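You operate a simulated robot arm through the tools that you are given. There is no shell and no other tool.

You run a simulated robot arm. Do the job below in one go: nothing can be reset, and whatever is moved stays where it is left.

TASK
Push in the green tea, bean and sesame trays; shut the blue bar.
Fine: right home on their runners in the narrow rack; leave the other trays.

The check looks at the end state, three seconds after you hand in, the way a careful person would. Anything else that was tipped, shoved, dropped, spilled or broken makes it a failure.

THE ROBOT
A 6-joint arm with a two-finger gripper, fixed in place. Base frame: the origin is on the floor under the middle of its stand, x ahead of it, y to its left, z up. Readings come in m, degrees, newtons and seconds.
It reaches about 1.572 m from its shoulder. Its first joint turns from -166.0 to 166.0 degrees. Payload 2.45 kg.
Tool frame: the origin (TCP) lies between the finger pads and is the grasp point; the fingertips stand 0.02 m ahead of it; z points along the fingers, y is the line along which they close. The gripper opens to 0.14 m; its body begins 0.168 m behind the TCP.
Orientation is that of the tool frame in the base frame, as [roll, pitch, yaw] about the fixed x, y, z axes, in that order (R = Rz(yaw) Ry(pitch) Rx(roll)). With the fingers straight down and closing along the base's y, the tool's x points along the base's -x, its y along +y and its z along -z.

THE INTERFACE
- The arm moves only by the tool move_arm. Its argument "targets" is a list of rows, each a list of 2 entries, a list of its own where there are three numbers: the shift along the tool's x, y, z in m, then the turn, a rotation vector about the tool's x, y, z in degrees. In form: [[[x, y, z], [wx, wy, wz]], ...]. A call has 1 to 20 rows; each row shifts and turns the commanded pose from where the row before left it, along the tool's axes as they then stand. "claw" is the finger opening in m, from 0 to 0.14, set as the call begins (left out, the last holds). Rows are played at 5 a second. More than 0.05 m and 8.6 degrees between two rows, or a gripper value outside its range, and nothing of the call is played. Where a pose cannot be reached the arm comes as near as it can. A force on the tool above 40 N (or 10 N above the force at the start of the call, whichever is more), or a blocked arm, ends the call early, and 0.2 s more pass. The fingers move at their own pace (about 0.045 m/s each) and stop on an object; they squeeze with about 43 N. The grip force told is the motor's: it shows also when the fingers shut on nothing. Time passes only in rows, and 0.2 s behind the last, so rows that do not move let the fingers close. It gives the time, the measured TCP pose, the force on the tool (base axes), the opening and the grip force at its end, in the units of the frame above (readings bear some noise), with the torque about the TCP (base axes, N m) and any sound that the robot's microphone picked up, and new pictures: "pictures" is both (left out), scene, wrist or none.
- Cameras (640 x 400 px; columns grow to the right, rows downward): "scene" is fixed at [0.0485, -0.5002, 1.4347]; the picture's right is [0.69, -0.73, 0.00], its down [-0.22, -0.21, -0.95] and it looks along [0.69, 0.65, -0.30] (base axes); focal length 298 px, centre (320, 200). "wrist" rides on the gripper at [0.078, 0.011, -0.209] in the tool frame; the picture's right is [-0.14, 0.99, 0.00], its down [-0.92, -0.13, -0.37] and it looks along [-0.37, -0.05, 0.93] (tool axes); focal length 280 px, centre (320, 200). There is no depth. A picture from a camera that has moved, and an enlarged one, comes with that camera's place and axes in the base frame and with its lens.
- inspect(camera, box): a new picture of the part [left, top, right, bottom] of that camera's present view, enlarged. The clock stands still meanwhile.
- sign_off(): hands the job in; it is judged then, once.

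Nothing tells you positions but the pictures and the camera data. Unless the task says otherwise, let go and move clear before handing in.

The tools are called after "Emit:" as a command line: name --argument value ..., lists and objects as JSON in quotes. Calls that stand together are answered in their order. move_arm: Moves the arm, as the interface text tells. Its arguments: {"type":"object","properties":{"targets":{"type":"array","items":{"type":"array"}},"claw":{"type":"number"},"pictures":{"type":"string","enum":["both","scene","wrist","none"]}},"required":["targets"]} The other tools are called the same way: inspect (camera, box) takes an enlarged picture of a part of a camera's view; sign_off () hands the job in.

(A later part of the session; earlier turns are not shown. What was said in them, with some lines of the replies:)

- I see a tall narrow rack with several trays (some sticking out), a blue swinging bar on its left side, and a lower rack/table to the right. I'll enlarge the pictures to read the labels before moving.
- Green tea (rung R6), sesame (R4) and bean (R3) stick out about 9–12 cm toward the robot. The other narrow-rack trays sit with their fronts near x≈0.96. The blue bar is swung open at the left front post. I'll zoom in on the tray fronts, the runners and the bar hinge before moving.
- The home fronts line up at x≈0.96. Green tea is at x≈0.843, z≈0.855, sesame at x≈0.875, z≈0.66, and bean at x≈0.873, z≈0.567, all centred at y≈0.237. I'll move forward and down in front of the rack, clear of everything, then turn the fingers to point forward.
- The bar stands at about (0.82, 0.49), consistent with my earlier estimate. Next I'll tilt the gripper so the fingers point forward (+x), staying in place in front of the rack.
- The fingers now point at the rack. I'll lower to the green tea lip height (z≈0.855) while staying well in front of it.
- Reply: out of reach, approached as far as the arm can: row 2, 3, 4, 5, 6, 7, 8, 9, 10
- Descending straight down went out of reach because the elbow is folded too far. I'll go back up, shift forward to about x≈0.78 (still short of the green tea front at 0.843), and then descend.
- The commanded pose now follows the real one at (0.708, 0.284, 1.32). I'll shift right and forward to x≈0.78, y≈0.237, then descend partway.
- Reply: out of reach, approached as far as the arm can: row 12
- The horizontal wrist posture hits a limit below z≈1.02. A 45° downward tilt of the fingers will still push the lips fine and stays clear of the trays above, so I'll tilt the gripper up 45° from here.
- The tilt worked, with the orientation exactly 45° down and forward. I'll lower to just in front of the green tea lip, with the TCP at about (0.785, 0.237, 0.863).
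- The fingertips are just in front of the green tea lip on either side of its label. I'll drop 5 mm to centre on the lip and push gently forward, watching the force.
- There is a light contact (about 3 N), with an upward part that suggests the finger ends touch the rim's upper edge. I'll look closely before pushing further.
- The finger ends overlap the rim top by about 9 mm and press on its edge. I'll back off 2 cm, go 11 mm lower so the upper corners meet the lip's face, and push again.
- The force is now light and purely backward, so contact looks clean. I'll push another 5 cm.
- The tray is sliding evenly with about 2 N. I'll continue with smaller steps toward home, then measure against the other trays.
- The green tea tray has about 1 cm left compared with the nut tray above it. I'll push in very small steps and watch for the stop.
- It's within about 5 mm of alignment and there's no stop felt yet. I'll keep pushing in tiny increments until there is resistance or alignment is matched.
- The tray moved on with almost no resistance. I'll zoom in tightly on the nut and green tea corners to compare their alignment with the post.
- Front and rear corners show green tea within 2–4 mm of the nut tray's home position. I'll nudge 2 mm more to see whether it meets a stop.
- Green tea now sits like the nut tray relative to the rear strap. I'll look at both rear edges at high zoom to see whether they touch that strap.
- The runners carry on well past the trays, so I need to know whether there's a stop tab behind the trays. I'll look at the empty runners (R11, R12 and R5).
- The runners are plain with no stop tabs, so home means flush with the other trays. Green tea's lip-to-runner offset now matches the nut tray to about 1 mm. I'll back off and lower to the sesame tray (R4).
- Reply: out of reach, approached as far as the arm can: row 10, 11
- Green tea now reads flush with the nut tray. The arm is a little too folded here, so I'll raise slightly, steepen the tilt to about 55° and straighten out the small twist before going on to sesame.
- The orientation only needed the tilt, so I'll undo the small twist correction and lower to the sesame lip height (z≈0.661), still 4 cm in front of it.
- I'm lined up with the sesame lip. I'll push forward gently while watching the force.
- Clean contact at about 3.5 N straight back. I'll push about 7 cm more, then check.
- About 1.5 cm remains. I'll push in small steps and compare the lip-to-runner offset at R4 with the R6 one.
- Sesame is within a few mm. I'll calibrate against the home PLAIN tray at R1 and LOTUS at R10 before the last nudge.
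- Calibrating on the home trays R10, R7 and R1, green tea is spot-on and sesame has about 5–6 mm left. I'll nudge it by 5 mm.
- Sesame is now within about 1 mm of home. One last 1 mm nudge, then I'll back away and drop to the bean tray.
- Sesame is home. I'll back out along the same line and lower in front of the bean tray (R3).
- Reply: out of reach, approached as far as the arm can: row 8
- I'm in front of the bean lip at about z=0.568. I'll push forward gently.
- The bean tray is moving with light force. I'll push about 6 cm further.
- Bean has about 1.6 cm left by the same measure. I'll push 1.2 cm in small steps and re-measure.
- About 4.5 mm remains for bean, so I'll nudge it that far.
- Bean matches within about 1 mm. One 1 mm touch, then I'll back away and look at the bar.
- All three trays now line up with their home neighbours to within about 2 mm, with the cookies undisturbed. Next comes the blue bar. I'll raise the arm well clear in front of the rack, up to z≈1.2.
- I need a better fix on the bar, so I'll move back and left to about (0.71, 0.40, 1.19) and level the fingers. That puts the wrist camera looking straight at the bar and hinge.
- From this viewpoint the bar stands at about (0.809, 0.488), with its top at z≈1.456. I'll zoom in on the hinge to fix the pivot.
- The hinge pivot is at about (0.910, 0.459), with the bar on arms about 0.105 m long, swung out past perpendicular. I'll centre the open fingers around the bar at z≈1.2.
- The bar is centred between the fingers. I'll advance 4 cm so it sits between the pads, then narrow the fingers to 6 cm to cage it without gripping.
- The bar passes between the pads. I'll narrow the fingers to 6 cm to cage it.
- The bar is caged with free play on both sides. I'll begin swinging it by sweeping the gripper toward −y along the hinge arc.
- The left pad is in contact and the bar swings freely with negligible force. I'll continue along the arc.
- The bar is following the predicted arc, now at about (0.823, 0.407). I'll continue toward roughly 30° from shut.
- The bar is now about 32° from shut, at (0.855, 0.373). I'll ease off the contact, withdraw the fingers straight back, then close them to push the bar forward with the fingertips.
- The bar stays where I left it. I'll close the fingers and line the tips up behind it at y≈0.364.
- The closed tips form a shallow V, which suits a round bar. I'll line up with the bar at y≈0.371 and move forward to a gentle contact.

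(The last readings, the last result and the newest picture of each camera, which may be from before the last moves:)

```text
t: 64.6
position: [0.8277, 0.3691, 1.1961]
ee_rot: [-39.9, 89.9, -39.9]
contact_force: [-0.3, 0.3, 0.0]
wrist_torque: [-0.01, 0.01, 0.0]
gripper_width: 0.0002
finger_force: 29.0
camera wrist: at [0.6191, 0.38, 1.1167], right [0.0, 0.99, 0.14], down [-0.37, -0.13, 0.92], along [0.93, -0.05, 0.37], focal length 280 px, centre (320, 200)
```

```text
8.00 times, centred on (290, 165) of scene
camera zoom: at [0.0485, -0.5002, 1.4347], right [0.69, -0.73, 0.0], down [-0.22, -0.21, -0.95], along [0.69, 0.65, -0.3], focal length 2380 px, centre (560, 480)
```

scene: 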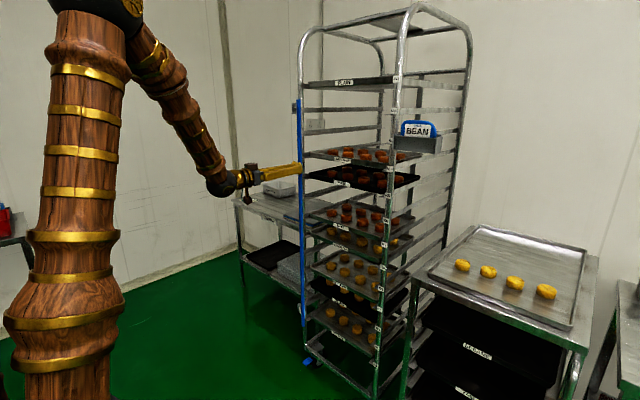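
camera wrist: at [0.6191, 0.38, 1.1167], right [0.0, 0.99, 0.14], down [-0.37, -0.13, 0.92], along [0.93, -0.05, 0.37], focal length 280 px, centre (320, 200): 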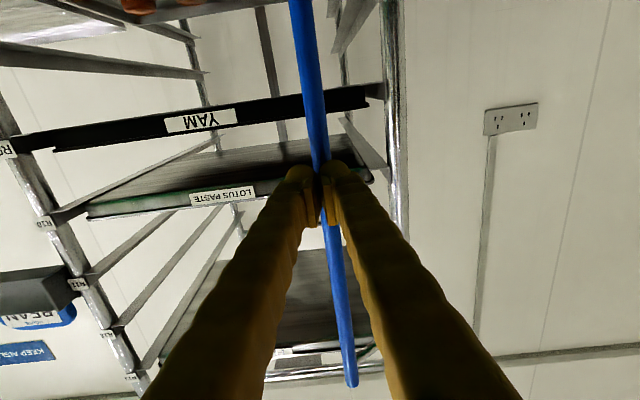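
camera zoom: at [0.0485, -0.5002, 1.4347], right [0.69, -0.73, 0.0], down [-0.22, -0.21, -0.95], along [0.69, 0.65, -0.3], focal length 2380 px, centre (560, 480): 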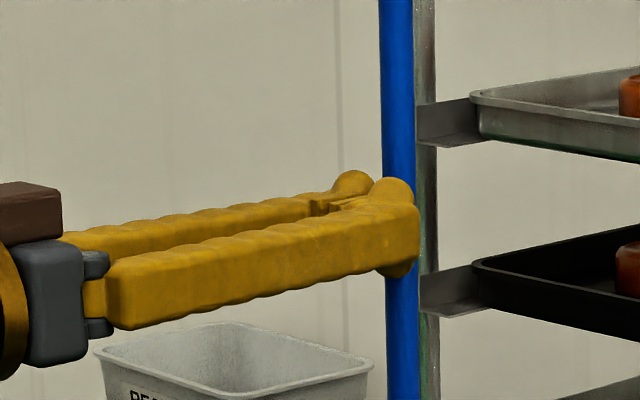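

The bar sits in the groove between the tips. I'll push it along the remaining arc, forward and slightly right.

Emit:
move_arm --targets '[[[0, -0.002, 0.005], [0, 0, 0]], [[0, -0.002, 0.005], [0, 0, 0]], [[0, -0.002, 0.005], [0, 0, 0]], [[0, -0.002, 0.005], [0, 0, 0]], [[0, -0.0011, 0.0044], [0, 0, 0]], [[0, -0.0011, 0.0044], [0, 0, 0]], [[0, -0.0011, 0.0044], [0, 0, 0]], [[0, 0, 0], [0, 0, 0]]]' --pictures "both"

Emit:
inspect --camera "wrist" --box '[220, 120, 420, 245]'

Emit:
inspect --camera "scene" --box '[270, 90, 350, 140]'

```text
t: 66.4
position: [0.8611, 0.359, 1.1942]
ee_rot: [-44.4, 89.9, -44.3]
contact_force: [-0.3, -0.2, 0.3]
wrist_torque: [-0.02, -0.03, -0.02]
gripper_width: 0.0001
finger_force: 29.4
camera wrist: at [0.6517, 0.3691, 1.1165], right [0.0, 0.99, 0.14], down [-0.37, -0.13, 0.92], along [0.93, -0.05, 0.37], focal length 280 px, centre (320, 200)
```

scene: 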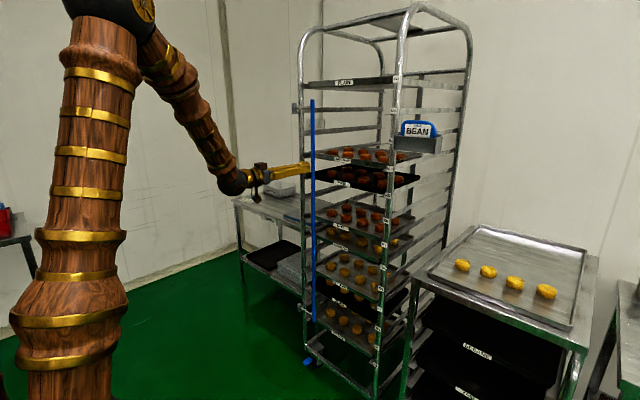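
wrist: 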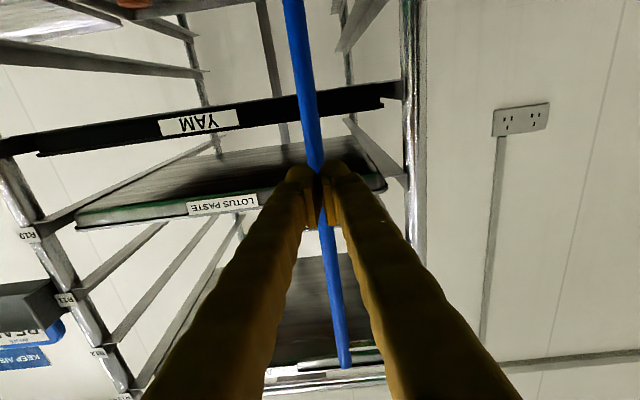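

```text
3.20 times, centred on (320, 182) of wrist
camera zoom: at [0.6517, 0.3691, 1.1165], right [0.0, 0.99, 0.14], down [-0.37, -0.13, 0.92], along [0.93, -0.05, 0.37], focal length 897 px, centre (320, 256)
```

zoom: 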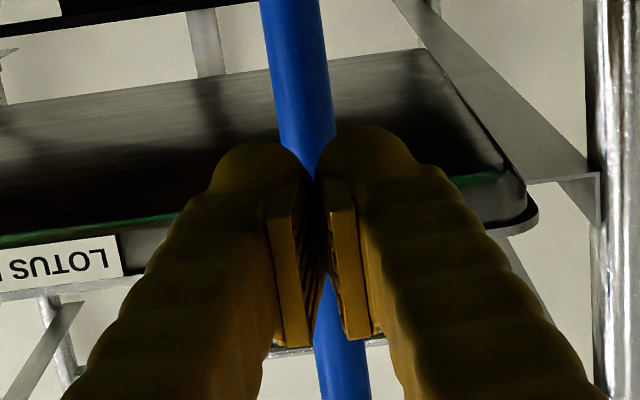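

```text
8.00 times, centred on (310, 115) of scene
camera zoom: at [0.0485, -0.5002, 1.4347], right [0.69, -0.73, 0.0], down [-0.22, -0.21, -0.95], along [0.69, 0.65, -0.3], focal length 2380 px, centre (400, 880)
```

zoom: 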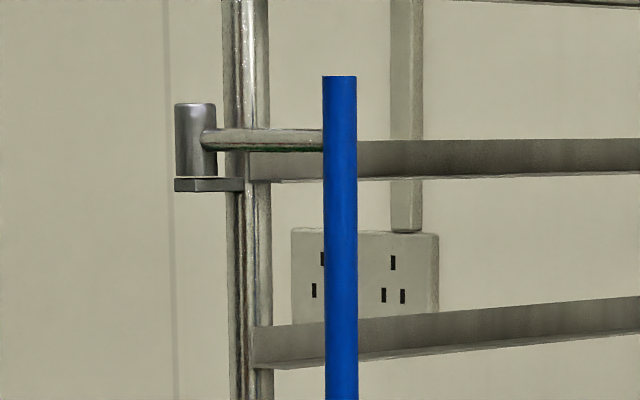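

The bar has swung ahead of the tips to about (0.912, 0.355), so its arms now point straight across the front. I'll nudge gently to feel whether it's against its stop.

Emit:
move_arm --targets '[[[0, -0.001, 0.005], [0, 0, 0]], [[0, -0.001, 0.005], [0, 0, 0]], [[0, -0.001, 0.005], [0, 0, 0]], [[0, 0, 0.003], [0, 0, 0]], [[0, 0, 0.002], [0, 0, 0]], [[0, 0, 0.002], [0, 0, 0]], [[0, 0, 0], [0, 0, 0]]]' --pictures "both"

Emit:
inspect --camera "scene" --box '[270, 90, 350, 140]'

Emit:
inspect --camera "wrist" --box '[220, 120, 420, 245]'

```text
t: 68.0
position: [0.8835, 0.3558, 1.1942]
ee_rot: [-59.0, 89.8, -58.9]
contact_force: [-0.2, -0.1, 0.5]
wrist_torque: [0.02, -0.02, -0.01]
gripper_width: 0.0
finger_force: 29.5
camera wrist: at [0.6737, 0.3657, 1.1165], right [0.0, 0.99, 0.14], down [-0.37, -0.13, 0.92], along [0.93, -0.05, 0.37], focal length 280 px, centre (320, 200)
```

scene: 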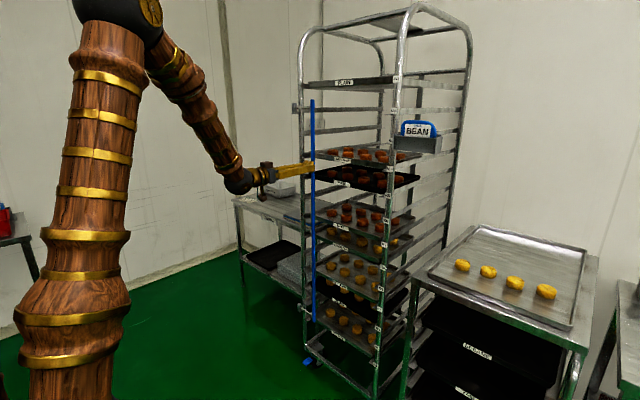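
wrist: 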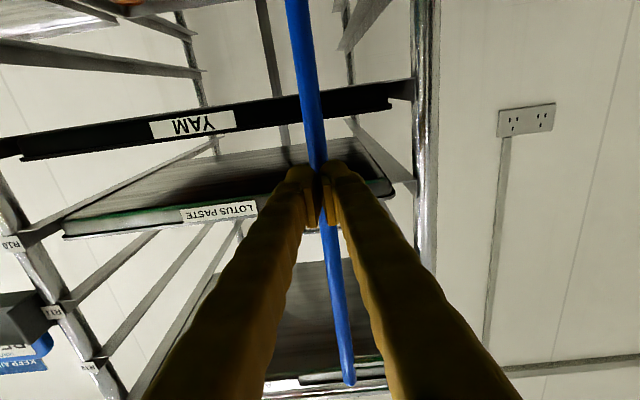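

```text
8.00 times, centred on (310, 115) of scene
camera zoom: at [0.0485, -0.5002, 1.4347], right [0.69, -0.73, 0.0], down [-0.22, -0.21, -0.95], along [0.69, 0.65, -0.3], focal length 2380 px, centre (400, 880)
```

zoom: 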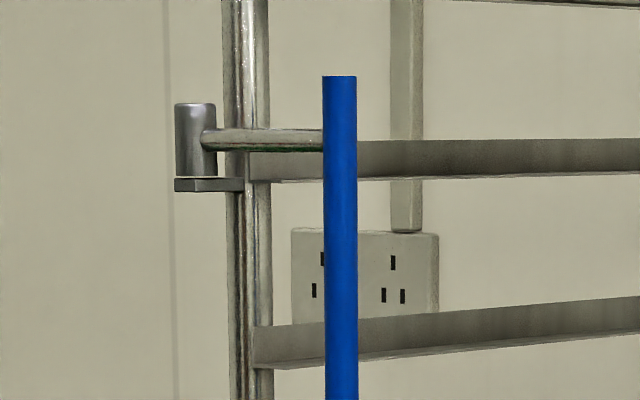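

```text
3.20 times, centred on (320, 182) of wrist
camera zoom: at [0.6737, 0.3657, 1.1165], right [0.0, 0.99, 0.14], down [-0.37, -0.13, 0.92], along [0.93, -0.05, 0.37], focal length 897 px, centre (320, 256)
```

zoom: 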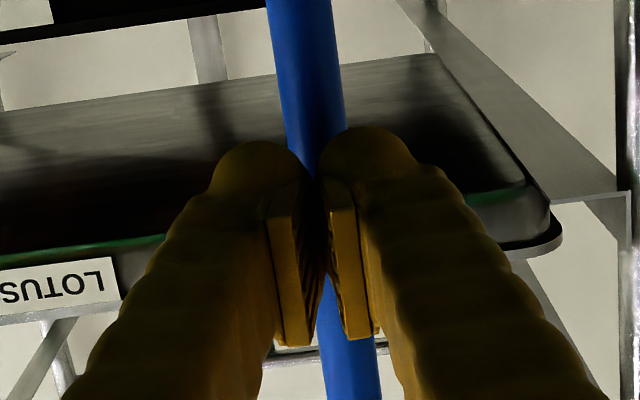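

The bar hasn't moved and I'm only just reaching it. I'll go a few more millimetres to feel for the stop.

Emit:
move_arm --targets '[[[0, 0, 0.0015], [0, 0, 0]], [[0, 0, 0.0015], [0, 0, 0]], [[0, 0, 0.0015], [0, 0, 0]]]' --pictures "none"

Emit:
inspect --camera "scene" --box '[270, 90, 350, 140]'

```text
t: 68.8
position: [0.8873, 0.3555, 1.1948]
ee_rot: [-63.7, 89.9, -63.7]
contact_force: [-0.6, -0.8, 0.4]
wrist_torque: [0.02, 0.02, 0.03]
gripper_width: 0.0001
finger_force: 29.4
```

```text
8.00 times, centred on (310, 115) of scene
camera zoom: at [0.0485, -0.5002, 1.4347], right [0.69, -0.73, 0.0], down [-0.22, -0.21, -0.95], along [0.69, 0.65, -0.3], focal length 2380 px, centre (400, 880)
```

zoom: 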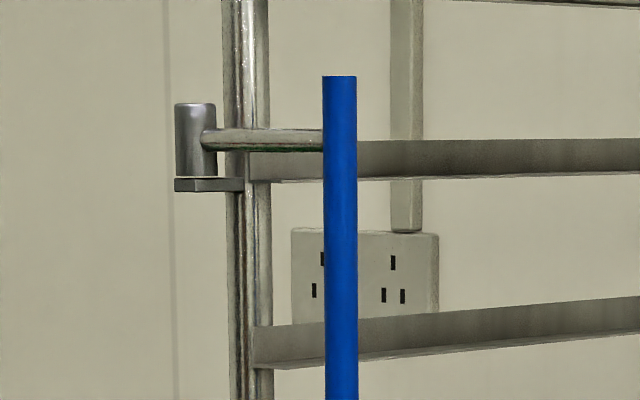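

No contact yet, so I'll go a few millimetres further.

Emit:
move_arm --targets '[[[0, 0, 0.0015], [0, 0, 0]], [[0, 0, 0.0015], [0, 0, 0]], [[0, 0, 0.0015], [0, 0, 0]]]' --pictures "none"

Emit:
inspect --camera "scene" --box '[270, 90, 350, 140]'

Emit:
inspect --camera "wrist" --box '[260, 140, 380, 215]'

Emit:
inspect --camera "scene" --box '[288, 150, 336, 180]'

```text
t: 69.6
position: [0.8921, 0.3576, 1.1945]
ee_rot: [-67.5, 90.0, -67.4]
contact_force: [-39.2, 4.5, 0.4]
wrist_torque: [0.11, 0.29, 0.22]
gripper_width: 0.006
finger_force: 30.2
```

```text
8.00 times, centred on (310, 115) of scene
camera zoom: at [0.0485, -0.5002, 1.4347], right [0.69, -0.73, 0.0], down [-0.22, -0.21, -0.95], along [0.69, 0.65, -0.3], focal length 2380 px, centre (400, 880)
```

zoom: 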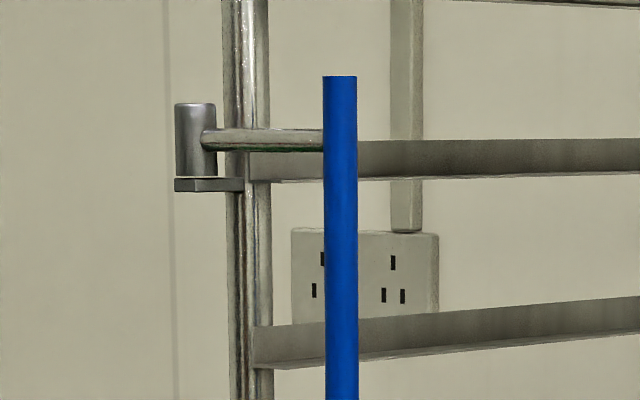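

```text
5.33 times, centred on (320, 178) of wrist
camera zoom: at [0.6819, 0.3668, 1.1162], right [0.0, 0.99, 0.14], down [-0.37, -0.13, 0.92], along [0.93, -0.05, 0.37], focal length 1495 px, centre (320, 320)
```

zoom: 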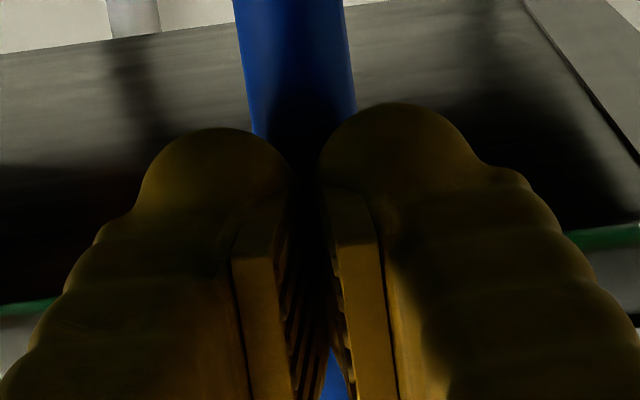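

```text
13.33 times, centred on (312, 165) of scene
camera zoom: at [0.0485, -0.5002, 1.4347], right [0.69, -0.73, 0.0], down [-0.22, -0.21, -0.95], along [0.69, 0.65, -0.3], focal length 3966 px, centre (427, 667)
```

zoom: 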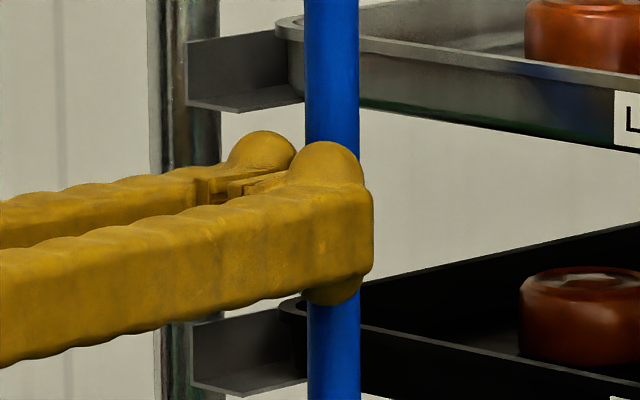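

The bar is firmly against its shut stop: 39 N of resistance and no movement. I'll back straight off and check that it stays shut.

Emit:
move_arm --targets '[[[0, 0, -0.004], [0, 0, 0]], [[0, 0, -0.006], [0, 0, 0]], [[0, 0, -0.01], [0, 0, 0]], [[0, 0, -0.02], [0, 0, 0]], [[0, 0, -0.03], [0, 0, 0]], [[0, 0, -0.03], [0, 0, 0]], [[0, 0, -0.03], [0, 0, 0]], [[0, 0, 0], [0, 0, 0]]]' --pictures "both"

Emit:
inspect --camera "scene" --box '[270, 90, 350, 140]'

Emit:
inspect --camera "scene" --box '[280, 280, 376, 340]'

Emit:
inspect --camera "scene" --box '[290, 190, 418, 270]'

```text
t: 71.4
position: [0.761, 0.3582, 1.1956]
ee_rot: [-42.9, 89.8, -42.8]
contact_force: [0.4, 0.0, 0.1]
wrist_torque: [0.0, 0.02, -0.02]
gripper_width: 0.0
finger_force: 29.8
camera wrist: at [0.5521, 0.3674, 1.1176], right [0.0, 0.99, 0.14], down [-0.37, -0.13, 0.92], along [0.93, -0.05, 0.37], focal length 280 px, centre (320, 200)
```

scene: 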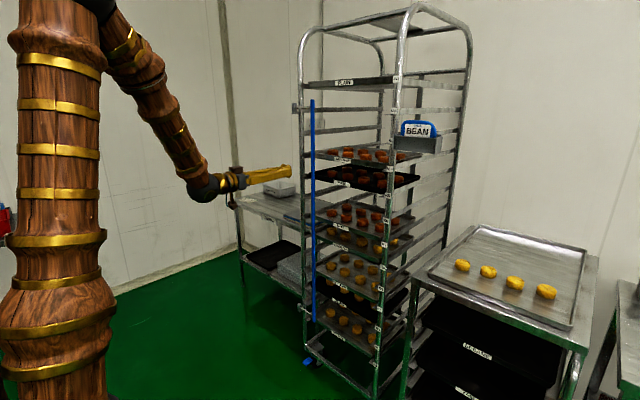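
wrist: 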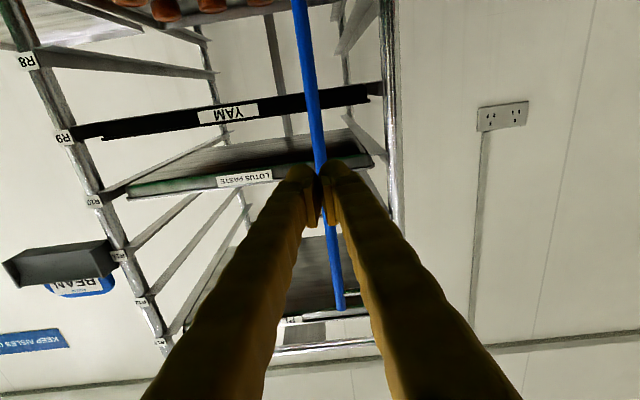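

```text
8.00 times, centred on (310, 115) of scene
camera zoom: at [0.0485, -0.5002, 1.4347], right [0.69, -0.73, 0.0], down [-0.22, -0.21, -0.95], along [0.69, 0.65, -0.3], focal length 2380 px, centre (400, 880)
```

zoom: 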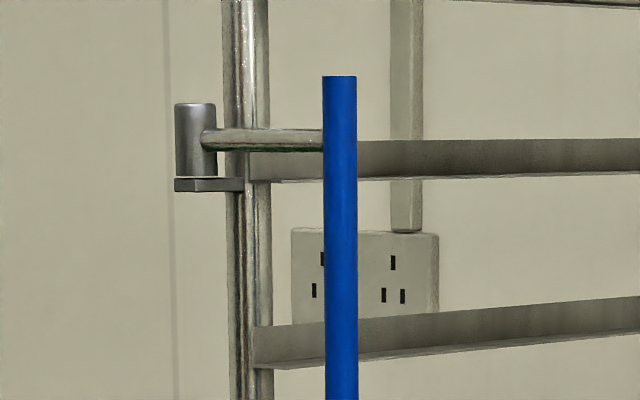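

```text
6.67 times, centred on (328, 310) of scene
camera zoom: at [0.0485, -0.5002, 1.4347], right [0.69, -0.73, 0.0], down [-0.22, -0.21, -0.95], along [0.69, 0.65, -0.3], focal length 1983 px, centre (267, -533)
```

zoom: 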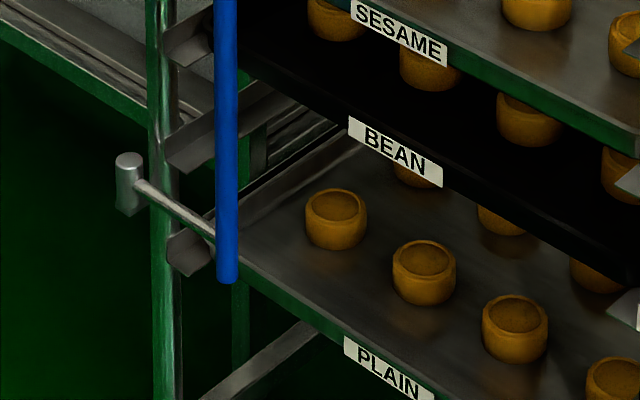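

```text
5.00 times, centred on (354, 230) of scene
camera zoom: at [0.0485, -0.5002, 1.4347], right [0.69, -0.73, 0.0], down [-0.22, -0.21, -0.95], along [0.69, 0.65, -0.3], focal length 1487 px, centre (150, 50)
```

zoom: 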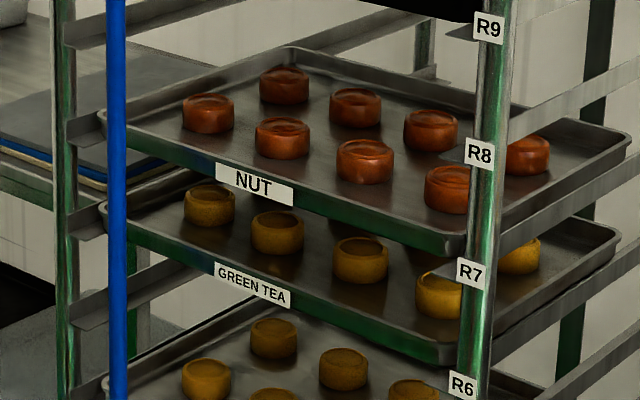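

The bar stays shut after release and the trays look undisturbed. I'll retreat further, then take a last close look at each tray's alignment.

Emit:
move_arm --targets '[[[-0.02, -0.02, -0.03], [0, 0, 0]], [[-0.02, -0.02, -0.03], [0, 0, 0]], [[-0.02, -0.02, -0.02], [0, 0, 0]], [[-0.02, -0.02, 0], [0, 0, 0]], [[-0.02, -0.02, 0], [0, 0, 0]], [[0, 0, 0], [0, 0, 0]]]' --claw 0.05 --pictures "both"

Emit:
inspect --camera "scene" --box '[366, 232, 390, 247]'

Emit:
inspect --camera "scene" --box '[366, 254, 390, 269]'

Emit:
inspect --camera "scene" --box '[362, 298, 386, 313]'

Emit:
inspect --camera "scene" --box '[360, 315, 384, 330]'

Emit:
inspect --camera "scene" --box '[296, 210, 344, 240]'

Emit:
inspect --camera "scene" --box '[296, 255, 344, 285]'

Emit:
inspect --camera "scene" --box '[296, 275, 344, 305]'

```text
t: 72.8
position: [0.6834, 0.2552, 1.2963]
ee_rot: [-21.0, 89.9, -20.9]
contact_force: [-0.5, -0.2, 0.6]
wrist_torque: [-0.01, -0.03, 0.01]
gripper_width: 0.0502
finger_force: 0.1
camera wrist: at [0.4743, 0.2646, 1.218], right [0.0, 0.99, 0.14], down [-0.37, -0.13, 0.92], along [0.93, -0.05, 0.37], focal length 280 px, centre (320, 200)
```

scene: 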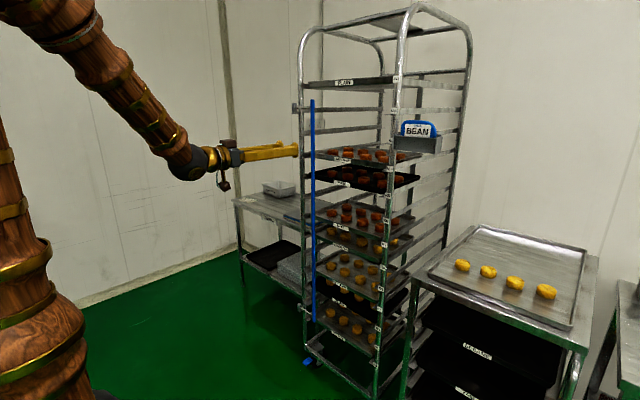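
wrist: 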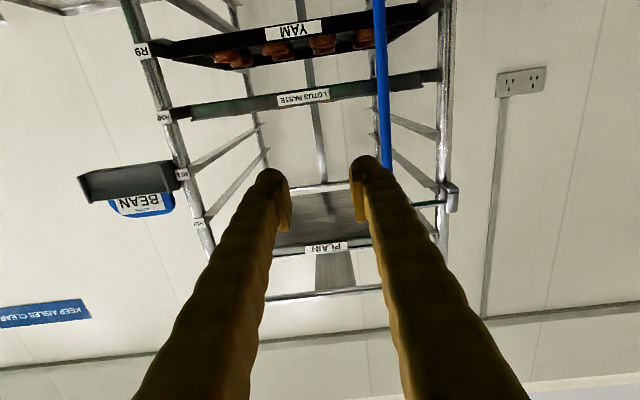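

```text
16.00 times, centred on (378, 240) of scene
camera zoom: at [0.0485, -0.5002, 1.4347], right [0.69, -0.73, 0.0], down [-0.22, -0.21, -0.95], along [0.69, 0.65, -0.3], focal length 4759 px, centre (-608, -432)
```

zoom: 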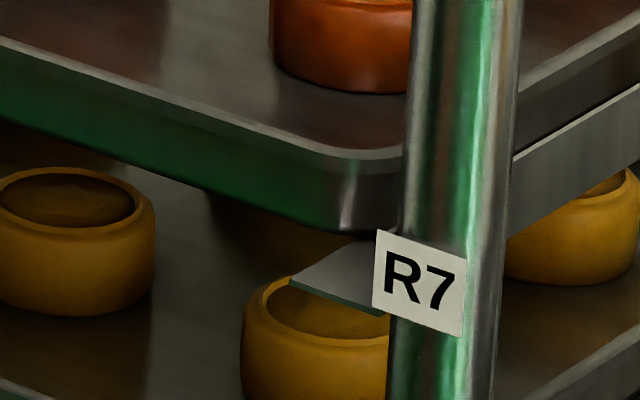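

```text
16.00 times, centred on (378, 262) of scene
camera zoom: at [0.0485, -0.5002, 1.4347], right [0.69, -0.73, 0.0], down [-0.22, -0.21, -0.95], along [0.69, 0.65, -0.3], focal length 4759 px, centre (-608, -784)
```

zoom: 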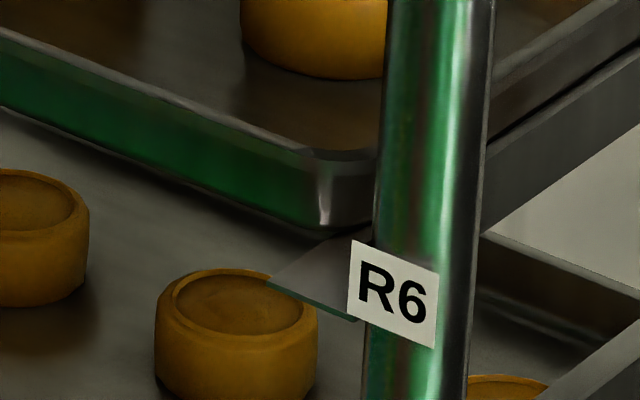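

```text
16.00 times, centred on (374, 306) of scene
camera zoom: at [0.0485, -0.5002, 1.4347], right [0.69, -0.73, 0.0], down [-0.22, -0.21, -0.95], along [0.69, 0.65, -0.3], focal length 4759 px, centre (-544, -1488)
```

zoom: 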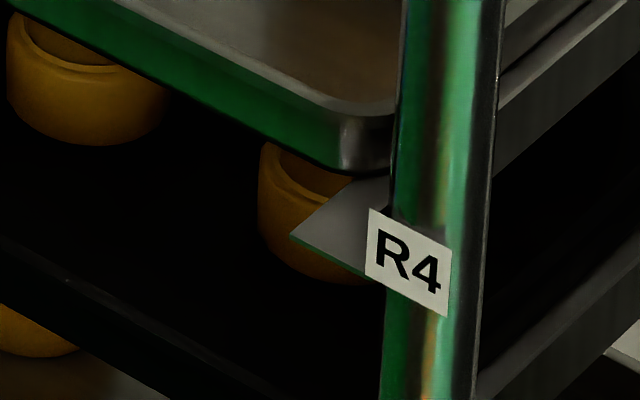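

```text
16.00 times, centred on (372, 322) of scene
camera zoom: at [0.0485, -0.5002, 1.4347], right [0.69, -0.73, 0.0], down [-0.22, -0.21, -0.95], along [0.69, 0.65, -0.3], focal length 4759 px, centre (-512, -1760)
```

zoom: 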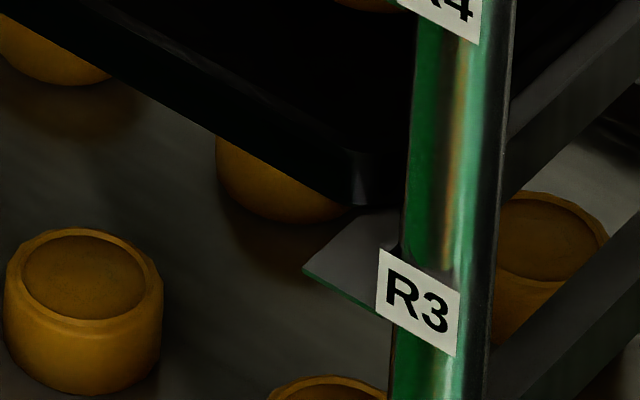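

```text
13.33 times, centred on (320, 225) of scene
camera zoom: at [0.0485, -0.5002, 1.4347], right [0.69, -0.73, 0.0], down [-0.22, -0.21, -0.95], along [0.69, 0.65, -0.3], focal length 3966 px, centre (320, -133)
```

zoom: 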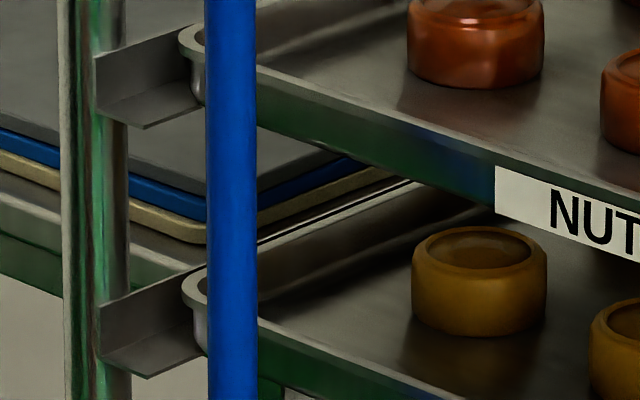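

```text
13.33 times, centred on (320, 270) of scene
camera zoom: at [0.0485, -0.5002, 1.4347], right [0.69, -0.73, 0.0], down [-0.22, -0.21, -0.95], along [0.69, 0.65, -0.3], focal length 3966 px, centre (320, -733)
```

zoom: 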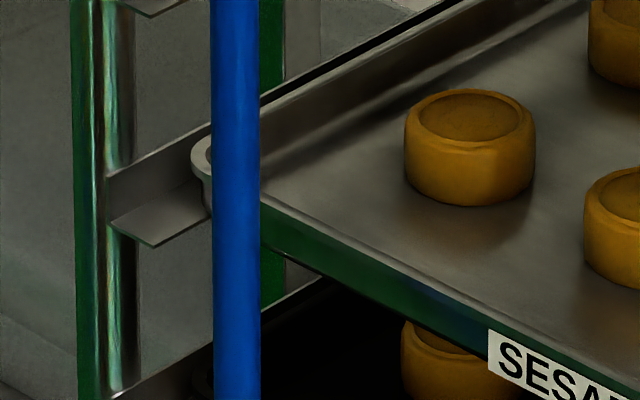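

```text
13.33 times, centred on (320, 290) of scene
camera zoom: at [0.0485, -0.5002, 1.4347], right [0.69, -0.73, 0.0], down [-0.22, -0.21, -0.95], along [0.69, 0.65, -0.3], focal length 3966 px, centre (320, -1000)
```

zoom: 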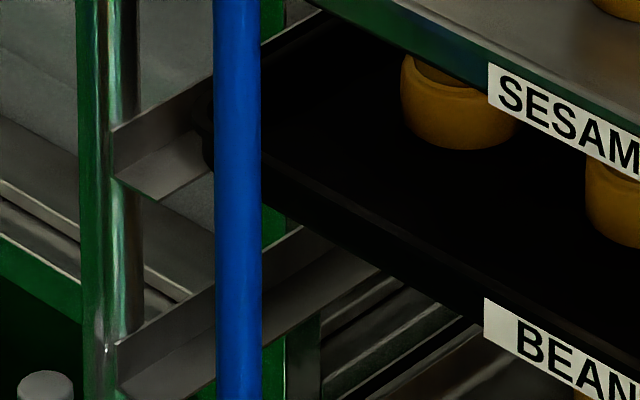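

The three trays sit flush with their home neighbours on both runners, and the cookies are in place. The blue bar is shut against its stop, the rack hasn't shifted and the arm is clear, so I'm handing in.

Emit:
sign_off

```text
The job is handed in.
```

I pushed the green tea, sesame and bean trays in and shut the blue bar, then backed the arm clear and handed in.

- **Trays:** all three sit level with the trays already home in the narrow rack, to within about 2 mm by the camera. The runners have no end stops, so I lined them up against those neighbours. The cookies stayed in place.
- **Bar:** it swung closed and met a firm stop. The last push against that stop reached about 39 N. It stayed shut when I let go.
- **Everything else:** I left the other trays alone. The rack had not moved in the pictures taken afterwards.
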